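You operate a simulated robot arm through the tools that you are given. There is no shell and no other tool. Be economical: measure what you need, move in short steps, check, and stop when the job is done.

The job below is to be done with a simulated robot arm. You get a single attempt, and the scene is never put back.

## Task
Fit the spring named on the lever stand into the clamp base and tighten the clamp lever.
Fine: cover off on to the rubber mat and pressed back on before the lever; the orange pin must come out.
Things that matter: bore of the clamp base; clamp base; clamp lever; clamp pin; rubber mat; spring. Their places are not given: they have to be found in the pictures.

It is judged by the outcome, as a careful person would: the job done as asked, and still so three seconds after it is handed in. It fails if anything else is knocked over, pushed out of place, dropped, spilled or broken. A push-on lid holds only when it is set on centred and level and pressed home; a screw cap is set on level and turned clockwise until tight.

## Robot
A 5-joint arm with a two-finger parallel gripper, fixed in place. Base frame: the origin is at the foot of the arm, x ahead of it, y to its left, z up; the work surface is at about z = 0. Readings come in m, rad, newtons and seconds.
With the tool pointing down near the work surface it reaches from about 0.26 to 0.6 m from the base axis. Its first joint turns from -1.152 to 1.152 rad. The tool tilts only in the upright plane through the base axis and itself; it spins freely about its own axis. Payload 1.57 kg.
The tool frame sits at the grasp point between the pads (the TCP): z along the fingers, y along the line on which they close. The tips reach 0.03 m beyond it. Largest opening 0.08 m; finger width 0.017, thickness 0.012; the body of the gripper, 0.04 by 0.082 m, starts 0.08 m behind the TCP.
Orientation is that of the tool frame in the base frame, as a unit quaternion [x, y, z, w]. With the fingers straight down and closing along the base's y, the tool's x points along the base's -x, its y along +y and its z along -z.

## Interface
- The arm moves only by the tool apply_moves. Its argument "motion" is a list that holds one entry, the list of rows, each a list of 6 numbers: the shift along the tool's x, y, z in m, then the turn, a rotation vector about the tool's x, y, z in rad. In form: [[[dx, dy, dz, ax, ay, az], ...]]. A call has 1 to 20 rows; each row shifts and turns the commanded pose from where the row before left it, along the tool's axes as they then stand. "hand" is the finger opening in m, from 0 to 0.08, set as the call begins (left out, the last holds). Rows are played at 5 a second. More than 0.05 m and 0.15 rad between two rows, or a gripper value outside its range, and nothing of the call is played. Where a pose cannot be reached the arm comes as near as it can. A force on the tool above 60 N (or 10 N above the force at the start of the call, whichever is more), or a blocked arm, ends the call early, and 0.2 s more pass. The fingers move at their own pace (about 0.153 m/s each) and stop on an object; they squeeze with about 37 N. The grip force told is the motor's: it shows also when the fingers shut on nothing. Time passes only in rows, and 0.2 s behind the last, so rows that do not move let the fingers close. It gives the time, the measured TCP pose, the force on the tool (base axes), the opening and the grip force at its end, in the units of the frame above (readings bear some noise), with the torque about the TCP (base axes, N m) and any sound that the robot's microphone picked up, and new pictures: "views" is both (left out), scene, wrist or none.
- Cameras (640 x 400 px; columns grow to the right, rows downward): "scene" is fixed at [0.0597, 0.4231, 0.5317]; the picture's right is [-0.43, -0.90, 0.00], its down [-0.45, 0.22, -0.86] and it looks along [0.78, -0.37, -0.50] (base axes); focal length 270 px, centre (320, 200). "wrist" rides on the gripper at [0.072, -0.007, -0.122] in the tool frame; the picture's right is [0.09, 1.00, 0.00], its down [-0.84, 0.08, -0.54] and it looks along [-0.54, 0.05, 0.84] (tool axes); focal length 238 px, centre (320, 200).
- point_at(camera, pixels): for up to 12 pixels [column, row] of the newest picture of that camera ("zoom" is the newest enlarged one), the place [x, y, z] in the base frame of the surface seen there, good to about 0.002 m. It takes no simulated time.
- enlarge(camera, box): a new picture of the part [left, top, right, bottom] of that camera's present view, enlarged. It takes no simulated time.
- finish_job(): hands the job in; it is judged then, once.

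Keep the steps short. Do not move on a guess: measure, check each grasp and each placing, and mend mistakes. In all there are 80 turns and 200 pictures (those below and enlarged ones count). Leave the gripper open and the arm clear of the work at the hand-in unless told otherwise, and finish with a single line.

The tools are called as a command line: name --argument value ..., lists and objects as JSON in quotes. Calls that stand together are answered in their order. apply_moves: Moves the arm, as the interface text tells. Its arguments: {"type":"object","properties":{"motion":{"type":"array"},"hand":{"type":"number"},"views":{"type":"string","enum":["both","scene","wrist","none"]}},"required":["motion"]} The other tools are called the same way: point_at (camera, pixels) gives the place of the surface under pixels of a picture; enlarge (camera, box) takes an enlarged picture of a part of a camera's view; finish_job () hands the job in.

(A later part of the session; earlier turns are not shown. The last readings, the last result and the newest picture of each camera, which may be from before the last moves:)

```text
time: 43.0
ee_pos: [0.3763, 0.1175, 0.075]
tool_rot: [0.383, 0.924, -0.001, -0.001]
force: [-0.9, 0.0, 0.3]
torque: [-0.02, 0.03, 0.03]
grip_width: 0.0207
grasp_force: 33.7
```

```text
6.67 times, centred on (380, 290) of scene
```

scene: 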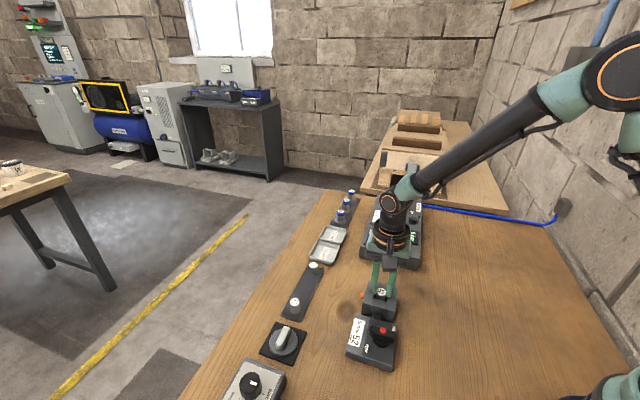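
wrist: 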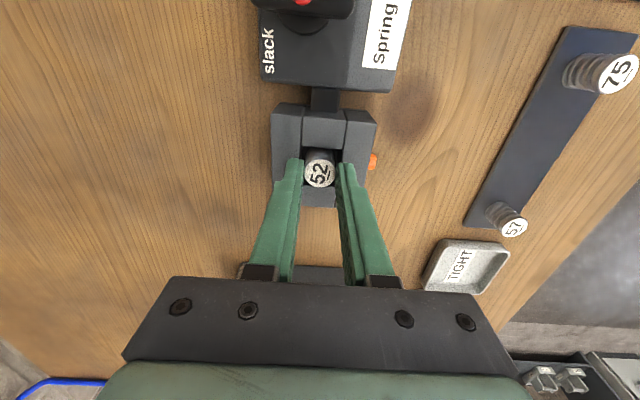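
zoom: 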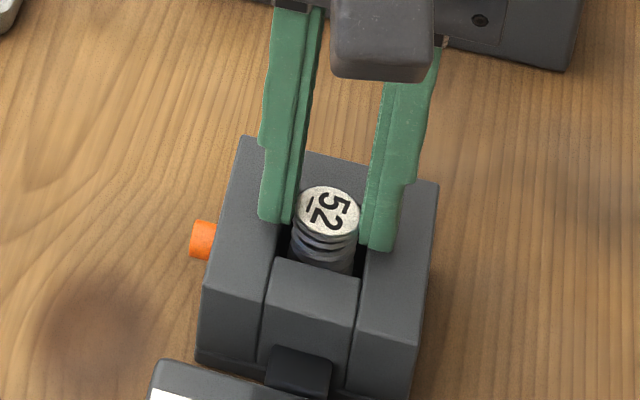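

The spring is inside the bore walls. I lower 2 mm more, then open to let it settle.

apply_moves --motion '[[[0, 0, 0.002, 0, 0, 0], [0, 0, 0, 0, 0, 0]]]' --views "none"

apply_moves --motion '[[[0, 0, 0, 0, 0, 0], [0, 0, 0, 0, 0, 0], [0, 0, -0.03, 0, 0, 0], [0, 0, -0.04, 0, 0, 0], [0, 0, 0, 0, 0, 0]]]' --hand 0.05

enlarge --camera "wrist" --box '[260, 80, 380, 200]'

enlarge --camera "scene" --box '[350, 260, 410, 320]'

```text
time: 43.6
ee_pos: [0.3777, 0.1181, 0.0722]
tool_rot: [0.383, 0.924, 0.0, -0.001]
force: [0.8, 0.3, 0.5]
torque: [-0.01, -0.01, 0.0]
grip_width: 0.0205
grasp_force: 33.6
```

```text
time: 44.8
ee_pos: [0.379, 0.1178, 0.1447]
tool_rot: [0.383, 0.924, 0.0, -0.002]
force: [0.6, 0.7, -0.2]
torque: [0.02, 0.01, 0.01]
grip_width: 0.05
grasp_force: 0.0
```

scene: 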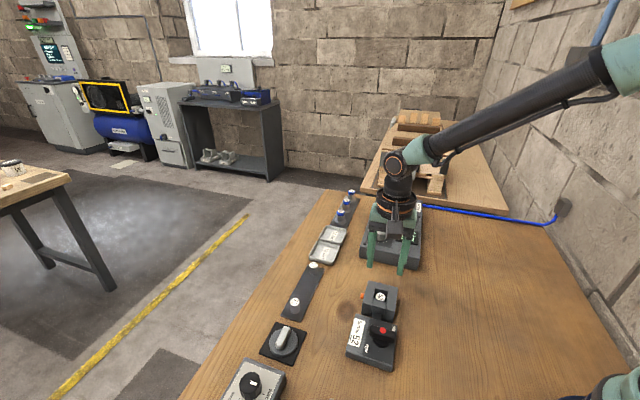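
wrist: 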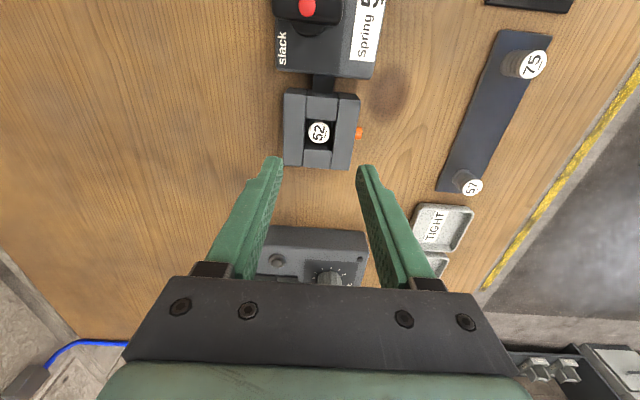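

```text
3.33 times, centred on (320, 140) of wrist
```

zoom: 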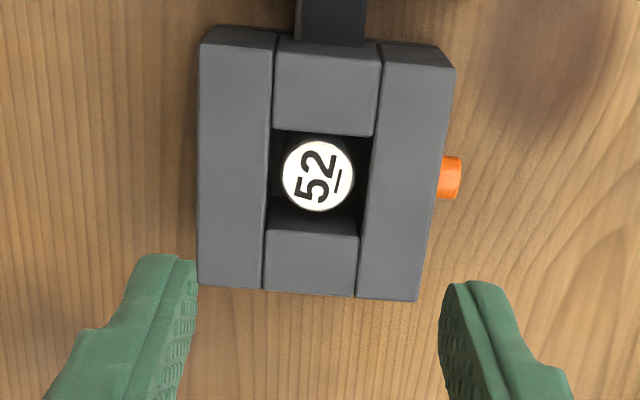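

```text
6.67 times, centred on (380, 290) of scene
```

zoom: 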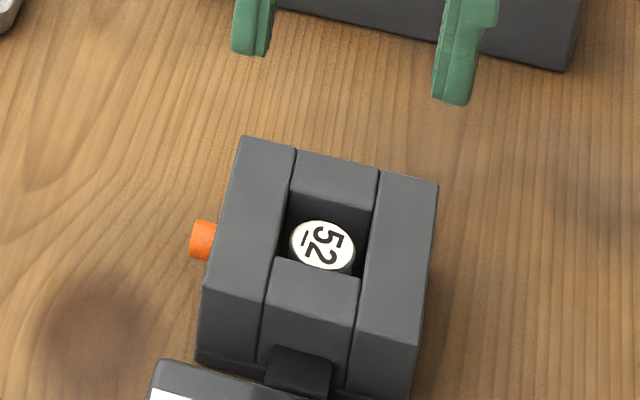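

Spring 52 stands upright in the bore. Now I go back for the cover on the mat.

apply_moves --motion '[[[0.0261, 0.0279, 0, 0, 0, 0], [0.0261, 0.0279, 0, 0, 0, 0], [0.0261, 0.0279, 0, 0, 0, 0], [0.0261, 0.0279, 0, 0, 0, 0], [0.0261, 0.0279, 0, 0, 0, 0], [0.0261, 0.0279, 0, 0, 0, 0], [0, 0, 0.03, 0, 0, 0], [0, 0, 0.03, 0, 0, 0], [0, 0, 0, 0, 0, 0]]]'

enlarge --camera "wrist" --box '[260, 100, 380, 220]'

point_at --camera "scene" --pixels '[[381, 297], [383, 299], [378, 296]]'

```text
time: 46.8
ee_pos: [0.3854, 0.3473, 0.083]
tool_rot: [0.383, 0.924, -0.002, -0.002]
force: [0.6, -0.4, -0.6]
torque: [-0.02, -0.05, -0.01]
grip_width: 0.0499
grasp_force: 0.0
```

scene: 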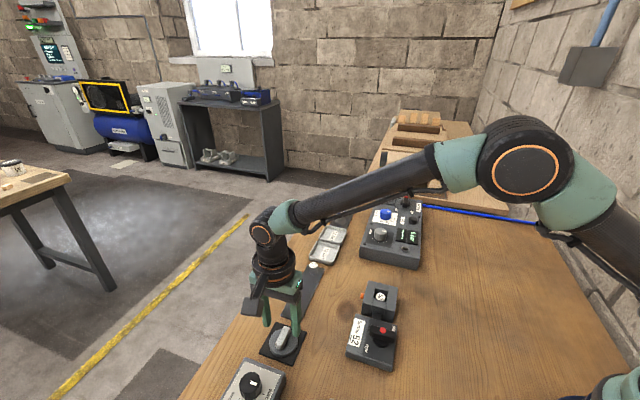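
wrist: 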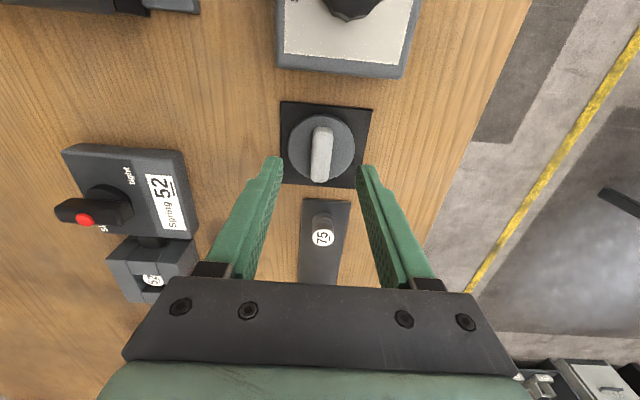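

```text
3.33 times, centred on (320, 160) of wrist
```

zoom: 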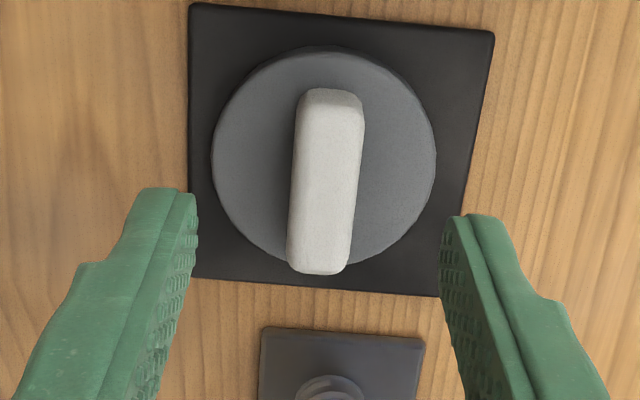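

```text
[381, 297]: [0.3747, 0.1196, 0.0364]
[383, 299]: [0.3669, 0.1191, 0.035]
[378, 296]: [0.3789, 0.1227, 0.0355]
```

Spring top is at z≈0.036, below the rim. I lower to TCP z≈0.047 and grip the tab.

apply_moves --motion '[[[0, 0, 0.02, 0, 0, 0], [0, 0, 0.012, 0, 0, 0], [0, 0, 0.003, 0, 0, 0], [0, 0, 0, 0, 0, 0]]]' --views "wrist"

enlarge --camera "wrist" --box '[260, 100, 380, 220]'

```text
time: 47.8
ee_pos: [0.3832, 0.3468, 0.0482]
tool_rot: [0.383, 0.924, 0.0, 0.0]
force: [0.2, 0.2, -0.5]
torque: [0.0, 0.02, 0.0]
grip_width: 0.0497
grasp_force: 0.1
```

wrist: 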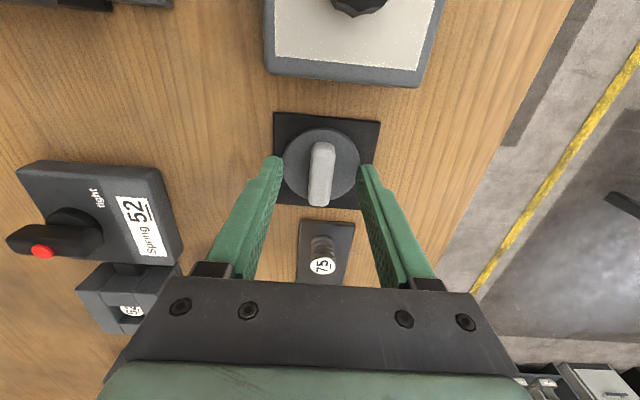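

```text
3.33 times, centred on (320, 160) of wrist
```

zoom: 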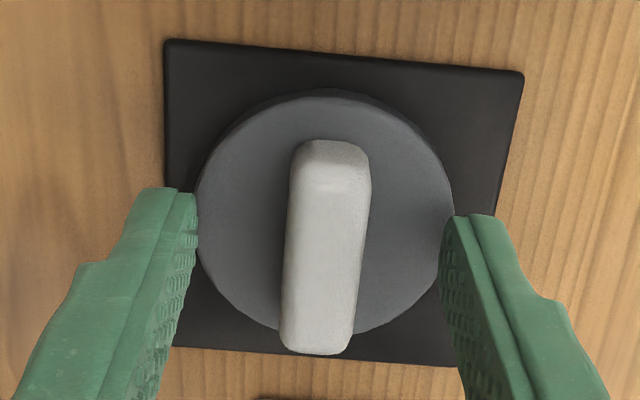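

I correct by about 2 mm to match the first grip, then close and lift a little.

apply_moves --motion '[[[-0.0018, 0.0012, 0.001, 0, 0, 0], [0, 0, 0, 0, 0, 0]]]' --views "none"

apply_moves --motion '[[[0, 0, 0, 0, 0, 0], [0, 0, 0, 0, 0, 0], [0, 0, 0, 0, 0, 0]]]' --hand 0.0 --views "none"

apply_moves --motion '[[[0, 0, -0.02, 0, 0, 0], [0, 0, -0.04, 0, 0, 0], [0, 0, -0.035, 0, 0, 0], [0, 0, 0, 0, 0, 0]]]'

enlarge --camera "wrist" --box '[260, 100, 380, 220]'

enlarge --camera "scene" --box '[240, 260, 340, 360]'

```text
time: 48.4
ee_pos: [0.387, 0.3462, 0.0473]
tool_rot: [0.383, 0.924, -0.002, 0.0]
force: [-0.7, 1.1, 0.2]
torque: [0.0, -0.01, 0.01]
grip_width: 0.0499
grasp_force: 0.1
```

```text
time: 49.2
ee_pos: [0.3865, 0.346, 0.0467]
tool_rot: [0.383, 0.924, -0.001, -0.002]
force: [0.4, -0.1, 0.5]
torque: [0.0, 0.0, 0.01]
grip_width: 0.015
grasp_force: 30.8
```

```text
time: 50.2
ee_pos: [0.3877, 0.3476, 0.1417]
tool_rot: [0.382, 0.924, -0.002, -0.001]
force: [0.0, 0.3, -0.8]
torque: [-0.02, 0.0, -0.02]
grip_width: 0.0152
grasp_force: 30.9
```

scene: 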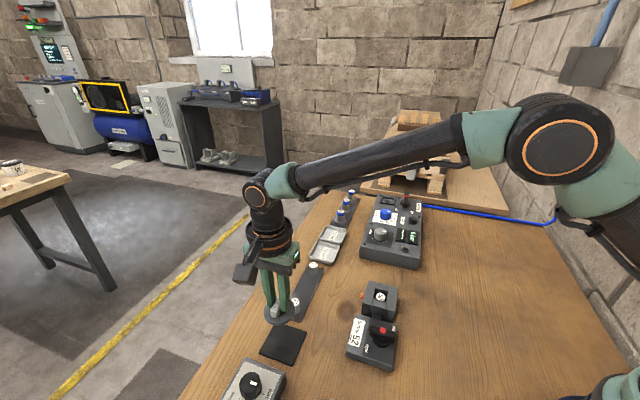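
wrist: 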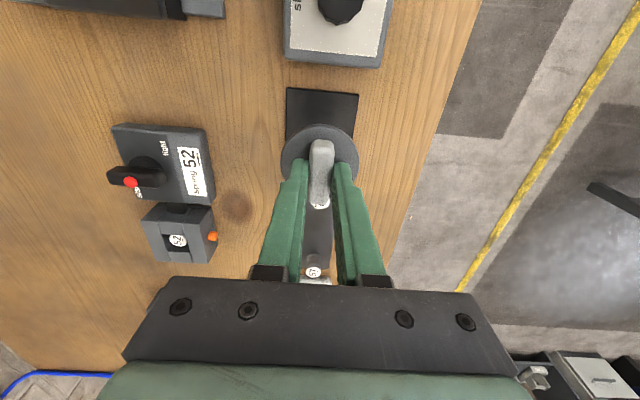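

```text
3.33 times, centred on (320, 160) of wrist
```

zoom: 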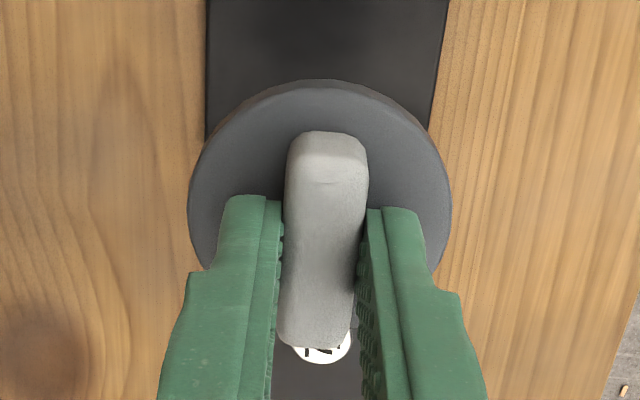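

```text
4.00 times, centred on (290, 310) of scene
```

zoom: 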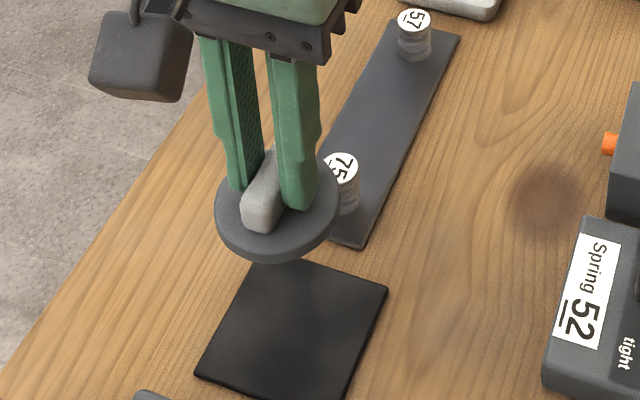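

The cover is held as before and level. I carry it over the clamp.

apply_moves --motion '[[[-0.026, -0.0283, 0, 0, 0, 0], [-0.026, -0.0283, 0, 0, 0, 0], [-0.026, -0.0283, 0, 0, 0, 0], [-0.026, -0.0283, 0, 0, 0, 0], [-0.026, -0.0283, 0, 0, 0, 0], [-0.026, -0.0283, 0, 0, 0, 0], [0, 0, 0, 0, 0, 0], [0, 0, 0, 0, 0, 0]]]' --views "none"

apply_moves --motion '[[[0, 0, 0.02, 0, 0, 0], [0, 0, 0.02, 0, 0, 0], [0, 0, 0.006, 0, 0, 0], [0, 0, 0, 0, 0, 0]]]'

enlarge --camera "wrist" --box '[260, 90, 380, 210]'

enlarge --camera "scene" --box '[350, 250, 410, 320]'

```text
time: 52.0
ee_pos: [0.3786, 0.1171, 0.1416]
tool_rot: [0.383, 0.924, -0.001, -0.001]
force: [-0.5, -0.8, -0.3]
torque: [-0.01, 0.0, -0.02]
grip_width: 0.0149
grasp_force: 31.2
```

```text
time: 53.0
ee_pos: [0.3781, 0.1171, 0.0955]
tool_rot: [0.383, 0.924, 0.0, -0.001]
force: [0.3, 0.1, -0.8]
torque: [0.02, -0.02, 0.03]
grip_width: 0.0149
grasp_force: 30.3
```

scene: 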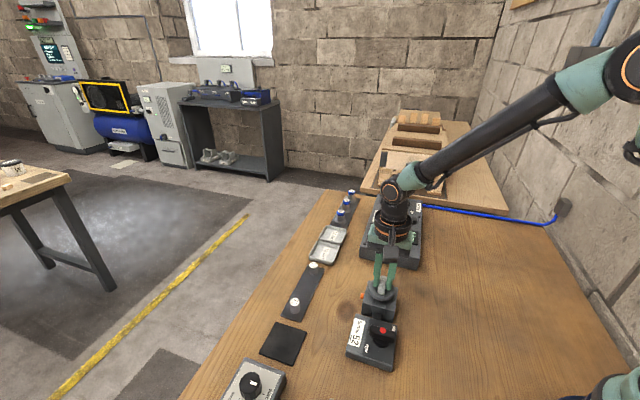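
wrist: 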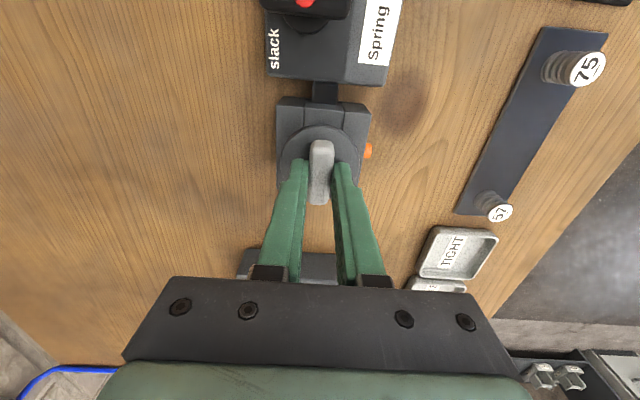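

```text
3.33 times, centred on (320, 150) of wrist
```

zoom: 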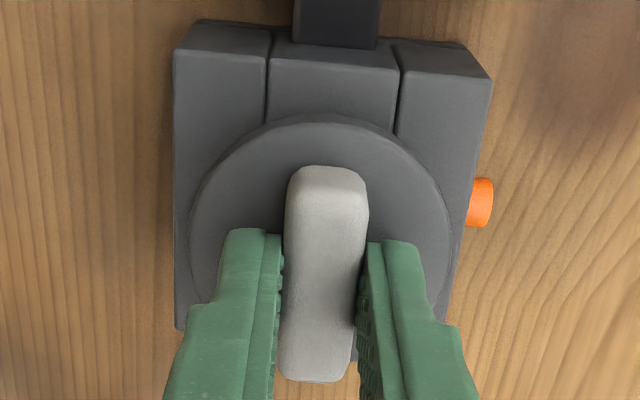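

```text
5.71 times, centred on (380, 285) of scene
```

zoom: 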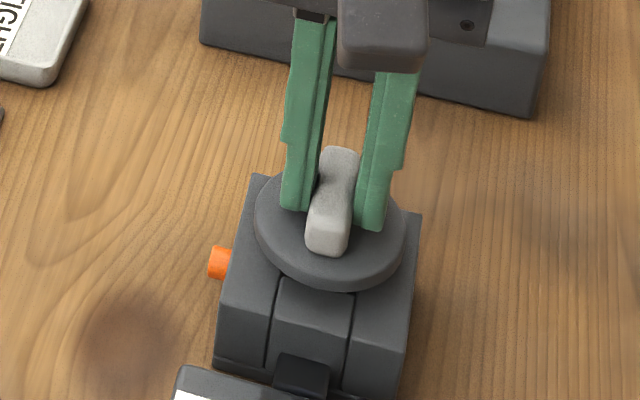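

Aligned with the first grip pose within noise (0.3781, 0.1171 vs 0.3778, 0.1176). I lower to contact.

apply_moves --motion '[[[0, 0, 0.005, 0, 0, 0], [0, 0, 0.003, 0, 0, 0], [0, 0, 0.002, 0, 0, 0], [0, 0, 0, 0, 0, 0]]]' --views "none"

apply_moves --motion '[[[0, 0, 0.002, 0, 0, 0], [0, 0, 0, 0, 0, 0]]]' --views "none"

enlarge --camera "scene" --box '[350, 250, 410, 320]'

```text
time: 54.0
ee_pos: [0.3766, 0.1171, 0.0861]
tool_rot: [0.383, 0.924, 0.0, -0.001]
force: [0.5, 0.1, -1.2]
torque: [0.01, 0.02, -0.02]
grip_width: 0.015
grasp_force: 30.8
```

```text
time: 54.6
ee_pos: [0.3759, 0.1165, 0.0842]
tool_rot: [0.382, 0.924, 0.0, -0.001]
force: [0.0, -0.1, -0.1]
torque: [0.01, 0.01, 0.03]
grip_width: 0.0151
grasp_force: 30.5
```

```text
5.71 times, centred on (380, 285) of scene
```

zoom: 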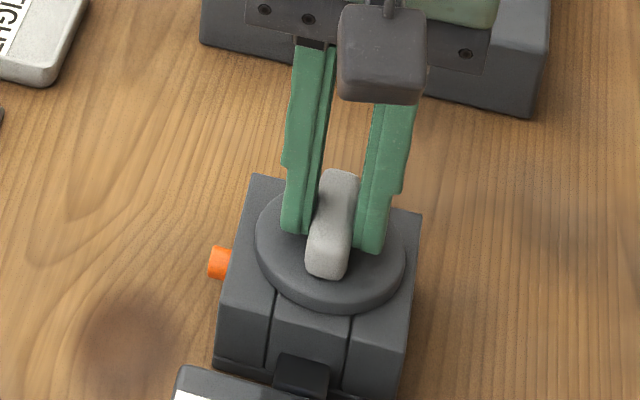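

Compared with the first picture the disc is about 2 mm too far right (−u); the pose reading agrees. I shift +2 mm along u and recheck.

apply_moves --motion '[[[0, 0.002, 0, 0, 0, 0], [0, 0, 0, 0, 0, 0], [0, 0, 0, 0, 0, 0]]]' --views "wrist"

enlarge --camera "scene" --box '[350, 270, 410, 330]'

enlarge --camera "wrist" --box '[260, 90, 380, 210]'

```text
time: 55.4
ee_pos: [0.3775, 0.118, 0.0843]
tool_rot: [0.382, 0.924, -0.001, -0.001]
force: [0.1, 0.2, -0.4]
torque: [0.01, 0.02, 0.0]
grip_width: 0.0148
grasp_force: 31.3
```

wrist: 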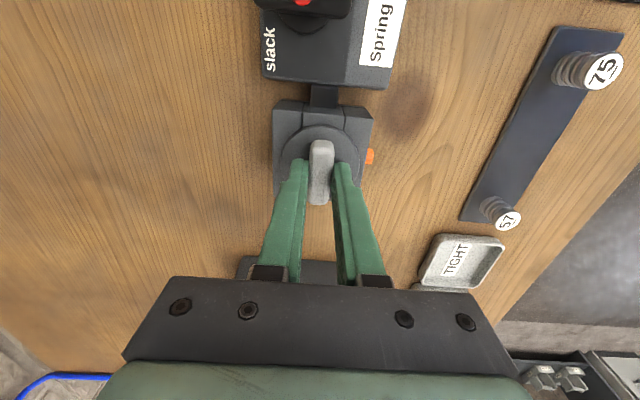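

```text
6.67 times, centred on (380, 300) of scene
```

zoom: 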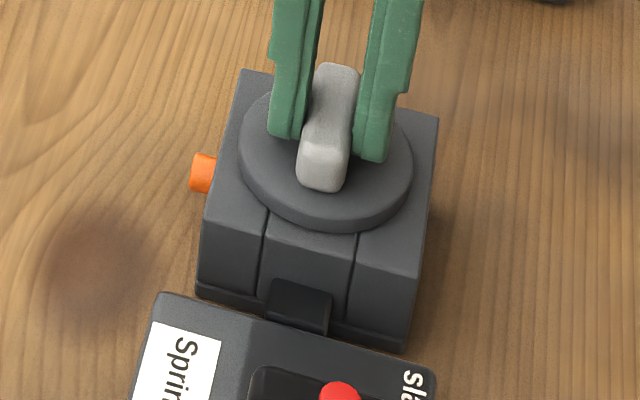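

```text
3.33 times, centred on (320, 150) of wrist
```

zoom: 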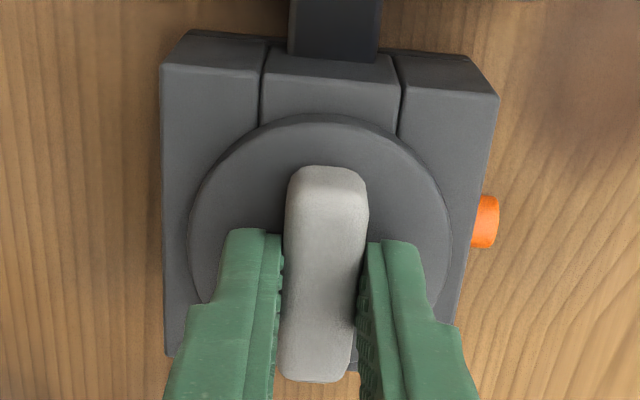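

Now the disc matches the original within ~0.5 mm, about 1–2 mm above its seat. I press down in 1 mm steps.

apply_moves --motion '[[[0, 0, 0.001, 0, 0, 0], [0, 0, 0.001, 0, 0, 0], [0, 0, 0, 0, 0, 0]]]' --views "none"

apply_moves --motion '[[[0, 0, 0.001, 0, 0, 0], [0, 0, 0, 0, 0, 0]]]' --views "none"

apply_moves --motion '[[[0, 0, 0.001, 0, 0, 0], [0, 0, 0, 0, 0, 0]]]' --views "none"

```text
time: 56.2
ee_pos: [0.3798, 0.1185, 0.0824]
tool_rot: [0.383, 0.924, -0.001, -0.001]
force: [-20.0, 1.8, 33.4]
torque: [0.07, 0.5, -0.03]
grip_width: 0.0149
grasp_force: 30.3
heard: snap
```

```text
time: 56.8
ee_pos: [0.3775, 0.1173, 0.0817]
tool_rot: [0.382, 0.924, -0.002, -0.003]
force: [-20.0, -0.6, 39.1]
torque: [0.01, 0.43, 0.01]
grip_width: 0.0151
grasp_force: 31.5
```

```text
time: 57.4
ee_pos: [0.3786, 0.1163, 0.0799]
tool_rot: [0.382, 0.924, -0.001, -0.001]
force: [-16.7, 4.5, 40.3]
torque: [0.11, 0.37, 0.0]
grip_width: 0.015
grasp_force: 30.7
```

A snap: the cover is home. I ease off 3 mm of preload, open, rise and check.

apply_moves --motion '[[[0, 0, -0.0025, 0, 0, 0], [0, 0, 0, 0, 0, 0]]]' --views "none"

apply_moves --motion '[[[0, 0, 0, 0, 0, 0], [0, 0, 0, 0, 0, 0], [0, 0, -0.02, 0, 0, 0], [0, 0, -0.04, 0, 0, 0], [0, 0, -0.02, 0, 0, 0], [0, 0, 0, 0, 0, 0]]]' --hand 0.05

enlarge --camera "scene" --box '[350, 270, 410, 330]'

enlarge --camera "scene" --box '[335, 300, 415, 380]'

```text
time: 58.0
ee_pos: [0.3783, 0.1159, 0.0817]
tool_rot: [0.384, 0.923, -0.002, -0.001]
force: [0.9, 0.5, -0.1]
torque: [-0.01, 0.0, -0.03]
grip_width: 0.0147
grasp_force: 30.7
heard: snap
```

```text
time: 59.4
ee_pos: [0.3777, 0.117, 0.1626]
tool_rot: [0.383, 0.924, -0.001, -0.001]
force: [-0.4, -0.1, -1.1]
torque: [-0.01, -0.02, 0.01]
grip_width: 0.05
grasp_force: 0.0
heard: snap
```

scene: 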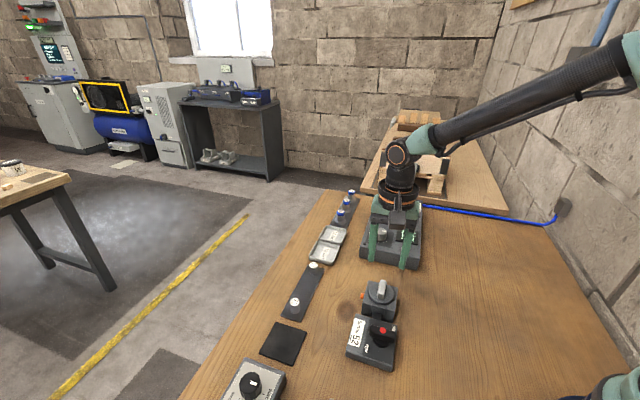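
wrist: 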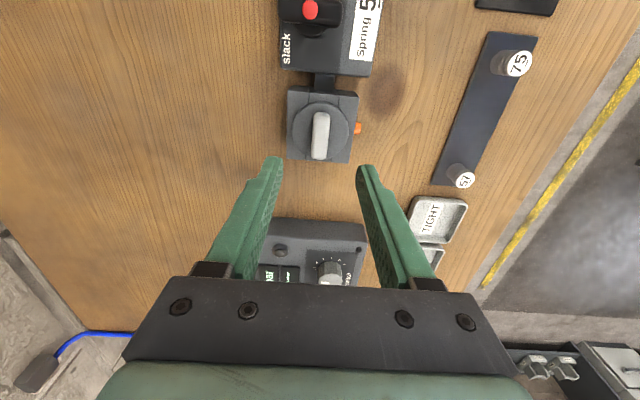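

```text
6.67 times, centred on (380, 300) of scene
```

zoom: 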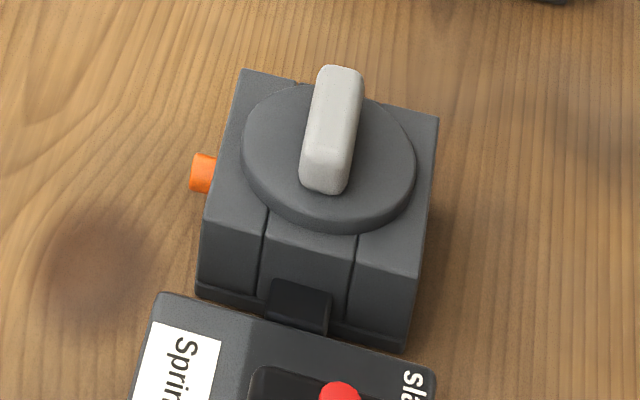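

```text
5.00 times, centred on (375, 340) of scene
```

zoom: 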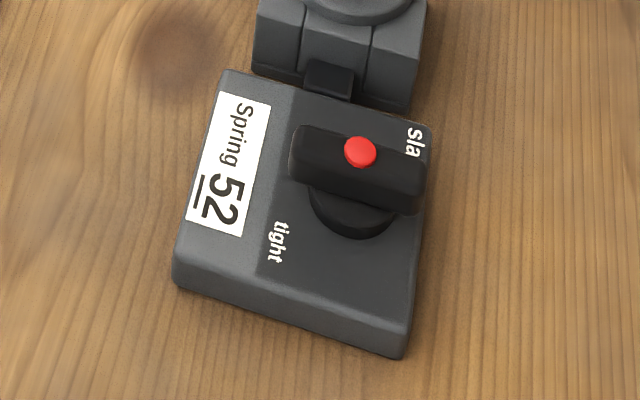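

The disc looks slightly higher than at the start (rim row 232 vs 236), and the extra snaps are ambiguous. I measure the disc height and centring.

enlarge --camera "wrist" --box '[270, 80, 380, 170]'

point_at --camera "zoom" --pixels '[[225, 210], [410, 230], [230, 260], [300, 120], [420, 200], [260, 160], [220, 240], [390, 290], [370, 130], [320, 230], [315, 180], [310, 280]]'

point_at --camera "scene" --pixels '[[372, 288], [374, 298], [380, 302], [390, 300], [392, 293], [382, 284], [379, 292], [370, 293], [385, 304]]'

```text
4.44 times, centred on (325, 125) of wrist
```

zoom: 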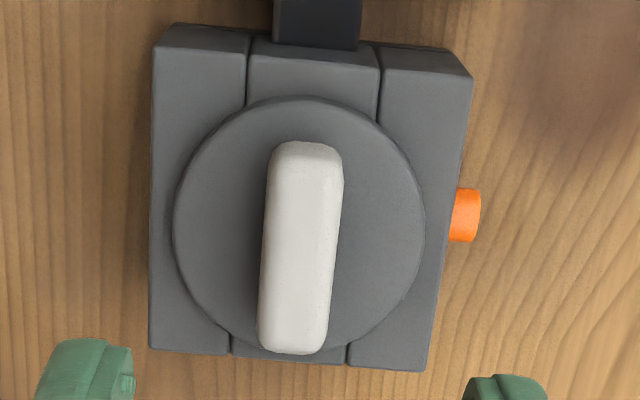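

```text
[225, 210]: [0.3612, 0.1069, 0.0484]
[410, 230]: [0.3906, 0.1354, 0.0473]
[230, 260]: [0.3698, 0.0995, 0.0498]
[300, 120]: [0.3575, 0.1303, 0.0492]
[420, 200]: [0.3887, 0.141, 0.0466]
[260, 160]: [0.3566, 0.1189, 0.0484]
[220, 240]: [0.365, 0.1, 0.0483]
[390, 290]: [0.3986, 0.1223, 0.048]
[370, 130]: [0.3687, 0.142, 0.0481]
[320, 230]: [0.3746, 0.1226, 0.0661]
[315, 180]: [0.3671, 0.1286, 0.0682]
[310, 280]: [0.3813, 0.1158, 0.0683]
```

```text
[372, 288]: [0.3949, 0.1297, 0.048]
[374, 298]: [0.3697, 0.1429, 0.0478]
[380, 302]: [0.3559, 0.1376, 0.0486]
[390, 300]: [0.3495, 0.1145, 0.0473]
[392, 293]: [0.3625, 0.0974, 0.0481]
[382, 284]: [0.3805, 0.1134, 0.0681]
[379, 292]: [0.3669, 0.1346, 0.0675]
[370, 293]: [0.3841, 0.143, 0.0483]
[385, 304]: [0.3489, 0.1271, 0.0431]
```

The disc is level (z 0.048 all round, same as at the start) and centred. To be sure it is home I press on the tab top with closed fingers.

apply_moves --motion '[[[0, 0, 0, 0, 0, 0], [0, 0, 0.03, 0, 0, 0], [0, 0, 0.025, 0, 0, 0], [0, 0, 0.006, 0, 0, 0], [0, 0, 0, 0, 0, 0]]]' --hand 0.0 --views "wrist"

apply_moves --motion '[[[0, 0, 0.0015, 0, 0, 0], [0, 0, 0.0015, 0, 0, 0], [0, 0, 0, 0, 0, 0]]]' --views "none"

apply_moves --motion '[[[0, 0, 0.0015, 0, 0, 0], [0, 0, 0, 0, 0, 0]]]' --views "none"

```text
time: 60.6
ee_pos: [0.378, 0.1176, 0.0997]
tool_rot: [0.382, 0.924, 0.0, -0.001]
force: [-0.4, 0.6, -0.4]
torque: [0.01, 0.01, 0.01]
grip_width: 0.0
grasp_force: 21.4
```

wrist: 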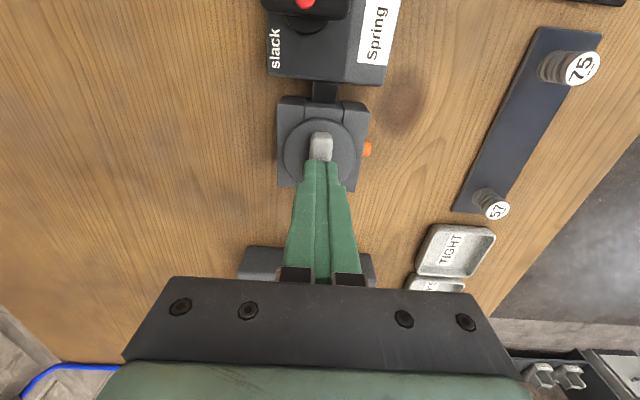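

```text
time: 61.4
ee_pos: [0.3784, 0.1173, 0.0976]
tool_rot: [0.383, 0.924, -0.001, -0.002]
force: [0.5, 0.5, -0.4]
torque: [0.04, 0.0, -0.02]
grip_width: 0.0
grasp_force: 21.5
```

```text
time: 62.0
ee_pos: [0.378, 0.117, 0.097]
tool_rot: [0.383, 0.924, 0.0, -0.001]
force: [-0.6, -1.5, 7.2]
torque: [-0.07, 0.03, 0.01]
grip_width: 0.0002
grasp_force: 21.5
```

Contact at 7 N. I press on stepwise to about 40 N.

apply_moves --motion '[[[0, 0, 0.0015, 0, 0, 0], [0, 0, 0, 0, 0, 0]]]' --views "none"

apply_moves --motion '[[[0, 0, 0.0015, 0, 0, 0], [0, 0, 0, 0, 0, 0]]]' --views "none"

apply_moves --motion '[[[0, 0, 0.001, 0, 0, 0], [0, 0, 0, 0, 0, 0]]]' --views "none"

```text
time: 62.6
ee_pos: [0.3785, 0.1169, 0.0981]
tool_rot: [0.384, 0.923, 0.0, -0.001]
force: [-15.0, -14.1, 51.9]
torque: [-0.41, 0.45, 0.07]
grip_width: 0.0002
grasp_force: 20.9
```

```text
time: 63.0
ee_pos: [0.379, 0.1175, 0.0972]
tool_rot: [0.383, 0.924, -0.001, -0.001]
force: [-3.8, -1.9, 10.4]
torque: [-0.05, 0.1, 0.01]
grip_width: 0.0
grasp_force: 21.3
stopped in row 1: the force on the tool passed its limit at 69 N (the readings are from after the stop); the commanded pose is now the measured one
```

```text
time: 63.5
ee_pos: [0.3784, 0.1167, 0.0959]
tool_rot: [0.384, 0.924, -0.001, -0.001]
force: [-11.9, -5.1, 38.4]
torque: [-0.21, 0.39, 0.04]
grip_width: 0.0
grasp_force: 21.1
```

69 N gave no further snap and no movement, so the cover is home. I rise and go over the lever, turning the tool 90° so the fingers straddle its bar.

apply_moves --motion '[[[0, 0, -0.03, 0, 0, 0], [0, 0, -0.045, 0, 0, 0], [0.0322, -0.0066, 0, 0, 0, 0], [0.0322, -0.0066, 0, 0, 0, 0], [0.0322, -0.0066, 0, 0, 0, 0], [0, 0, 0, 0, 0, -0.1428], [0, 0, 0, 0, 0, -0.1428], [0, 0, 0, 0, 0, -0.1428], [0, 0, 0, 0, 0, -0.1428], [0, 0, 0, 0, 0, -0.1428], [0, 0, 0, 0, 0, -0.1428], [0, 0, 0, 0, 0, -0.1428], [0, 0, 0, 0, 0, -0.1428], [0, 0, 0, 0, 0, -0.1428], [0, 0, 0, 0, 0, -0.1428], [0, 0, 0, 0, 0, -0.1428], [0, 0, 0, 0, 0, 0]]]' --hand 0.045

enlarge --camera "wrist" --box '[260, 90, 380, 210]'

enlarge --camera "scene" --box '[350, 270, 410, 330]'

```text
time: 67.2
ee_pos: [0.2968, 0.1722, 0.1713]
tool_rot: [-0.383, 0.924, -0.001, -0.002]
force: [-0.4, 0.2, -0.1]
torque: [0.0, 0.02, -0.01]
grip_width: 0.0449
grasp_force: 0.0
```

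scene: 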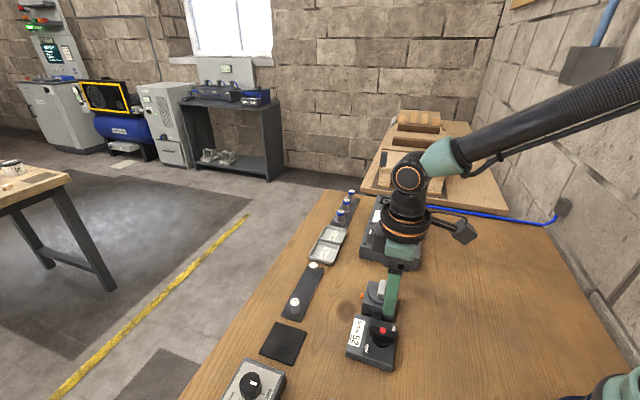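
wrist: 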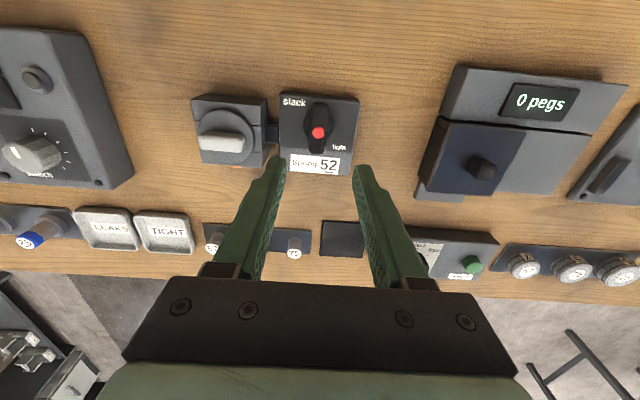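

```text
3.33 times, centred on (320, 150) of wrist
```

zoom: 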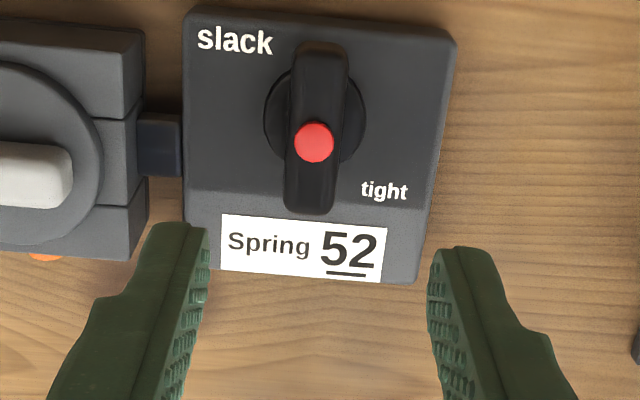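

```text
6.67 times, centred on (380, 300) of scene
```

zoom: 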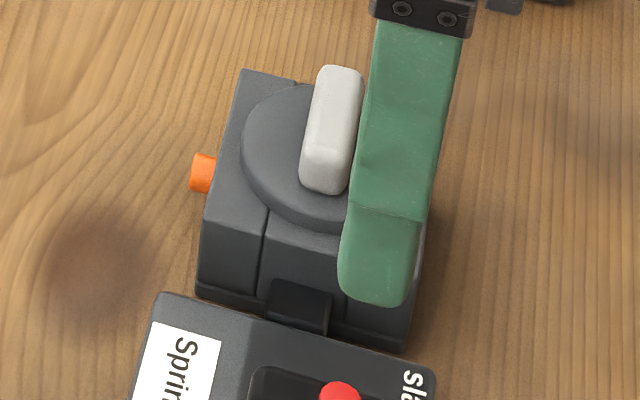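

The view is clear: bar upright in the zoom, "slack" at upper left, "tight" at lower right, so tightening is clockwise. I measure bar and disc.

point_at --camera "zoom" --pixels '[[315, 142], [320, 55], [308, 200], [290, 130], [345, 130], [318, 85], [310, 180], [272, 118], [360, 120], [275, 100], [358, 100], [315, 110]]'

```text
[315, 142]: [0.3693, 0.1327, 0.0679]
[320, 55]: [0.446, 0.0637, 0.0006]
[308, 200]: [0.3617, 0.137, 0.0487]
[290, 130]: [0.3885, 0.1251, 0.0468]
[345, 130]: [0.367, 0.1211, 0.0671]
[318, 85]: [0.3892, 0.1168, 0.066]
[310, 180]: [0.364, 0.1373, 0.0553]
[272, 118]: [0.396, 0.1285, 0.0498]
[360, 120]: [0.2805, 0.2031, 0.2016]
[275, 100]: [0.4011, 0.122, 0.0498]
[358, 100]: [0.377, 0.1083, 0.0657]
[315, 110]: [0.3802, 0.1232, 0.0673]
```

That used the scene zoom; I redo it on a fresh wrist zoom.

enlarge --camera "wrist" --box '[260, 90, 380, 210]'

point_at --camera "zoom" --pixels '[[315, 142], [320, 55], [308, 200], [292, 130], [343, 130], [318, 85], [310, 180], [272, 118], [360, 120], [275, 100], [358, 100], [315, 110]]'

```text
3.33 times, centred on (320, 150) of wrist
```

zoom: 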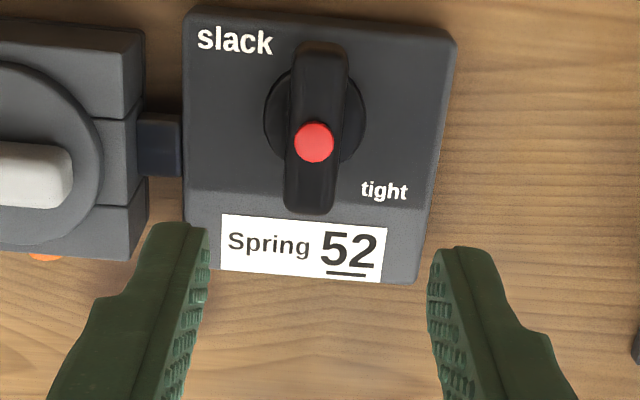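

```text
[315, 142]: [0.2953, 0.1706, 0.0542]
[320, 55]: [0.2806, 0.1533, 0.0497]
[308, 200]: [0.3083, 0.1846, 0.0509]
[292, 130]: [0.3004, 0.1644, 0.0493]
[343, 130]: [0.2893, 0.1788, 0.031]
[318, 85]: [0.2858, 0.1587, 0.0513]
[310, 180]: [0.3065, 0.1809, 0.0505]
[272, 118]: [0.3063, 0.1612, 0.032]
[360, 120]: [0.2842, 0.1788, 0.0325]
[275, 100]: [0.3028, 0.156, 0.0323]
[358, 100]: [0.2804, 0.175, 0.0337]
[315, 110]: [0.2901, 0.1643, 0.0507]
```

Pivot is at (0.2955, 0.1705), bar top z 0.051, disc z 0.032. I go down to TCP z≈0.067 with the bar between the fingers.

apply_moves --motion '[[[0.002, 0, 0.03, 0, 0, 0], [0, 0, 0.035, 0, 0, 0], [0, 0, 0.025, 0, 0, 0], [0, 0, 0.014, 0, 0, 0], [0, 0, 0, 0, 0, 0]]]'

enlarge --camera "wrist" --box '[260, 110, 380, 230]'

enlarge --camera "scene" --box '[345, 290, 425, 370]'

```text
time: 68.3
ee_pos: [0.2948, 0.1711, 0.0659]
tool_rot: [-0.382, 0.924, -0.001, 0.0]
force: [-0.2, -0.6, -0.5]
torque: [-0.01, 0.01, -0.01]
grip_width: 0.0451
grasp_force: 0.0
```

scene: 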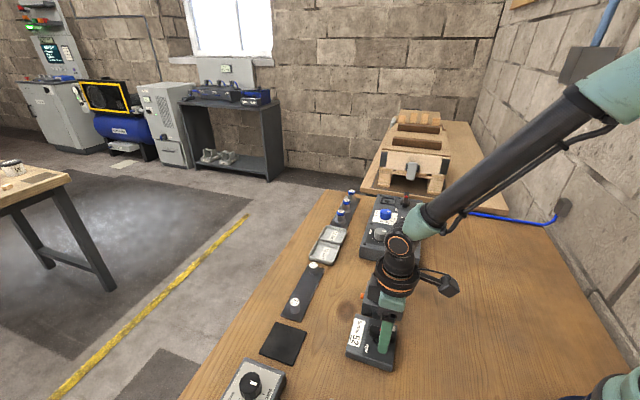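
wrist: 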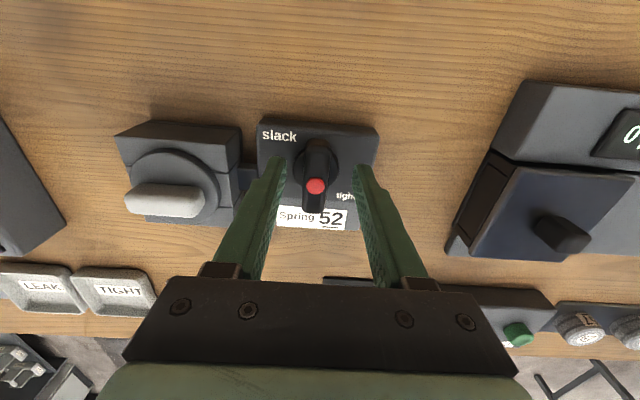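

```text
3.33 times, centred on (320, 170) of wrist
```

zoom: 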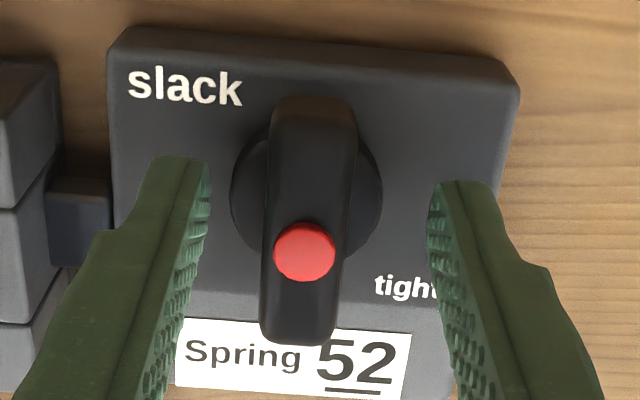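

```text
5.00 times, centred on (385, 330) of scene
```

zoom: 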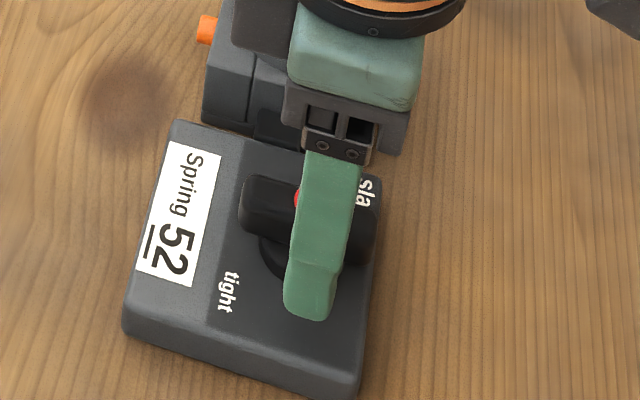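

Fingers straddle the bar at the pivot. I close, then turn clockwise 0.4 rad and check.

apply_moves --motion '[[[0, 0, 0, 0, 0, 0], [0, 0, 0, 0, 0, 0], [0, 0, 0, 0, 0, 0]]]' --hand 0.0 --views "none"

apply_moves --motion '[[[0, 0, 0, 0, 0, 0.1], [0, 0, 0, 0, 0, 0.1], [0, 0, 0, 0, 0, 0.1], [0, 0, 0, 0, 0, 0.1], [0, 0, 0, 0, 0, 0]]]'

enlarge --camera "wrist" --box '[240, 90, 400, 250]'

```text
time: 69.2
ee_pos: [0.2966, 0.1689, 0.0663]
tool_rot: [-0.38, 0.925, -0.001, -0.001]
force: [35.4, -43.6, -17.9]
torque: [-0.71, -0.89, -0.21]
grip_width: 0.0168
grasp_force: 32.5
```

```text
time: 70.3
ee_pos: [0.2943, 0.1714, 0.0662]
tool_rot: [-0.189, 0.982, 0.0, -0.002]
force: [21.4, -21.9, -20.1]
torque: [-0.14, -0.25, -0.17]
grip_width: 0.0169
grasp_force: 31.9
```

scene: 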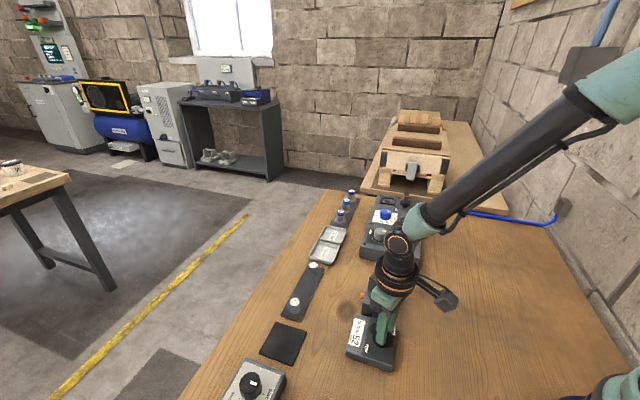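
wrist: 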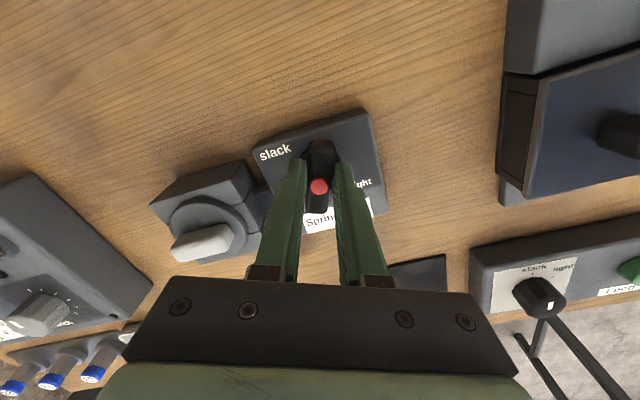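

```text
2.50 times, centred on (320, 170) of wrist
```

zoom: 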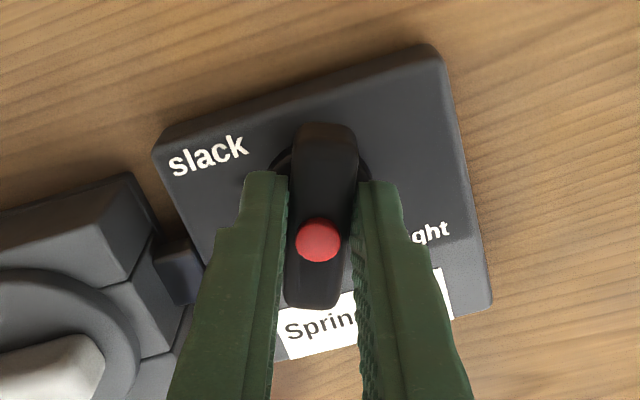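

The lever turns freely. I ease the side load (2 mm along −tool y) and go on clockwise.

apply_moves --motion '[[[-0.0006, -0.0015, 0, 0, 0, 0], [0, 0, 0, 0, 0, 0.1], [0, 0, 0, 0, 0, 0.1], [0, 0, 0, 0, 0, 0.1], [0, 0, 0, 0, 0, 0.1], [0, 0, 0, 0, 0, 0.1], [0, 0, 0, 0, 0, 0]]]' --views "none"

apply_moves --motion '[[[0, 0, 0, 0, 0, 0.1], [0, 0, 0, 0, 0, 0.1], [0, 0, 0, 0, 0, 0.1], [0, 0, 0, 0, 0, 0.1], [0, 0, 0, 0, 0, 0]]]'

enlarge --camera "wrist" --box '[240, 90, 400, 250]'

```text
time: 72.1
ee_pos: [0.2969, 0.172, 0.0657]
tool_rot: [0.055, 0.998, 0.0, 0.0]
force: [0.1, 5.0, -2.2]
torque: [0.14, 0.69, 0.0]
grip_width: 0.0168
grasp_force: 32.3
stopped in row 7: the force on the tool passed its limit at 60 N (the readings are from after the stop); the commanded pose is now the measured one
```

```text
time: 73.3
ee_pos: [0.2963, 0.1727, 0.0678]
tool_rot: [0.253, 0.967, 0.002, 0.001]
force: [-4.9, 36.3, -21.3]
torque: [0.59, 0.27, 0.09]
grip_width: 0.0171
grasp_force: 31.8
```

scene: 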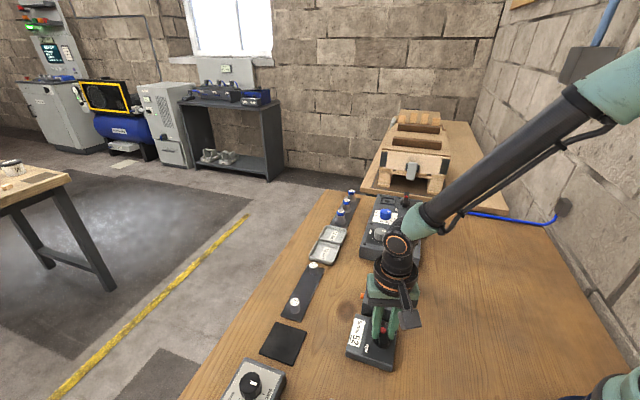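
wrist: 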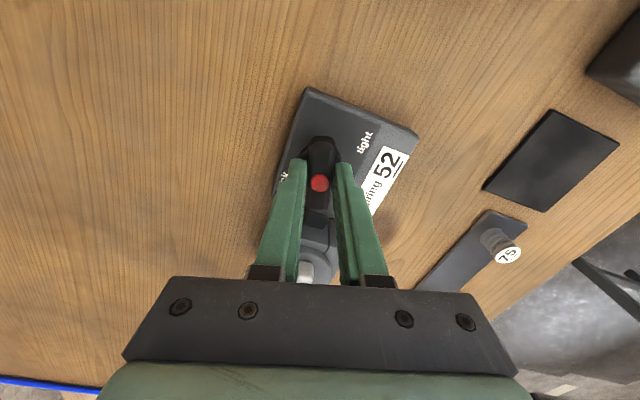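

```text
2.50 times, centred on (320, 170) of wrist
```

zoom: 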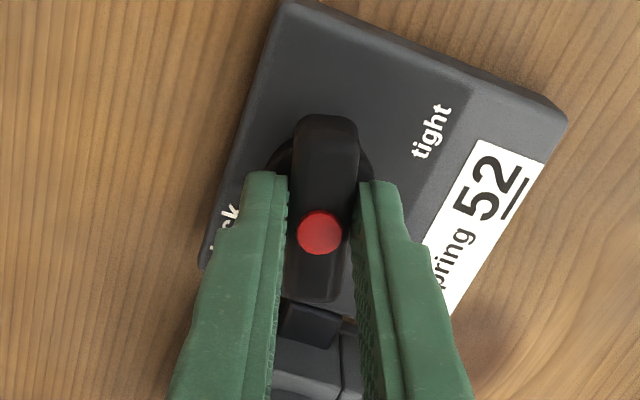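

Turned about 74° so far, "tight" lies ahead. I ease the side load and go on in small steps.

apply_moves --motion '[[[0.0008, 0.0015, 0, 0, 0, 0], [0, 0, 0, 0, 0, 0.08], [0, 0, 0, 0, 0, 0.08], [0, 0, 0, 0, 0, 0.08], [0, 0, 0, 0, 0, 0]]]' --views "none"

apply_moves --motion '[[[0, 0, 0, 0, 0, 0.08], [0, 0, 0, 0, 0, 0.08], [0, 0, 0, 0, 0, 0]]]'

enlarge --camera "wrist" --box '[240, 90, 400, 250]'

```text
time: 74.5
ee_pos: [0.2973, 0.1735, 0.0663]
tool_rot: [0.367, 0.93, 0.002, 0.001]
force: [6.6, 8.7, -3.2]
torque: [0.17, 0.02, 0.01]
grip_width: 0.017
grasp_force: 32.0
```

```text
time: 75.3
ee_pos: [0.2959, 0.1752, 0.0664]
tool_rot: [0.439, 0.898, 0.001, 0.0]
force: [6.4, 15.5, -6.7]
torque: [0.07, 0.07, 0.9]
grip_width: 0.0187
grasp_force: 33.2
```

scene: 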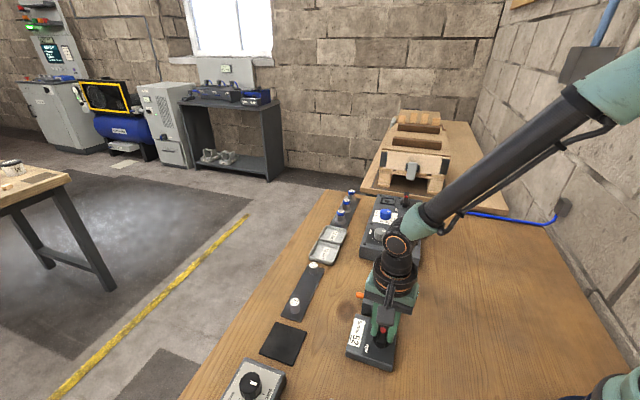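
wrist: 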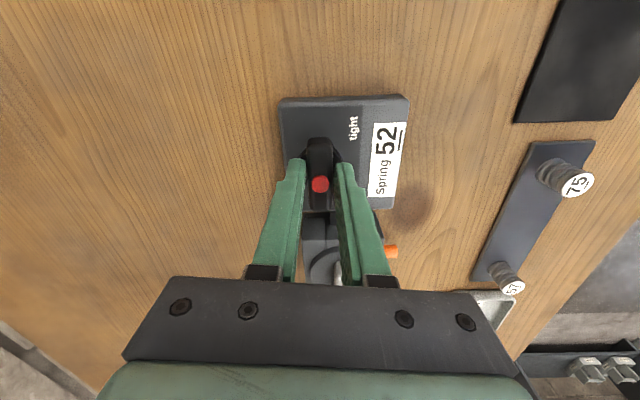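

```text
2.50 times, centred on (320, 170) of wrist
```

zoom: 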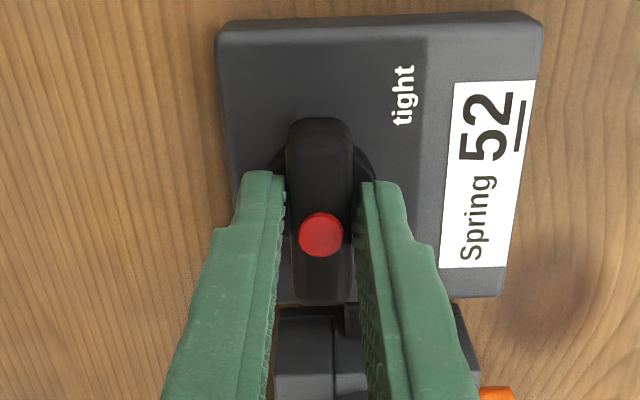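

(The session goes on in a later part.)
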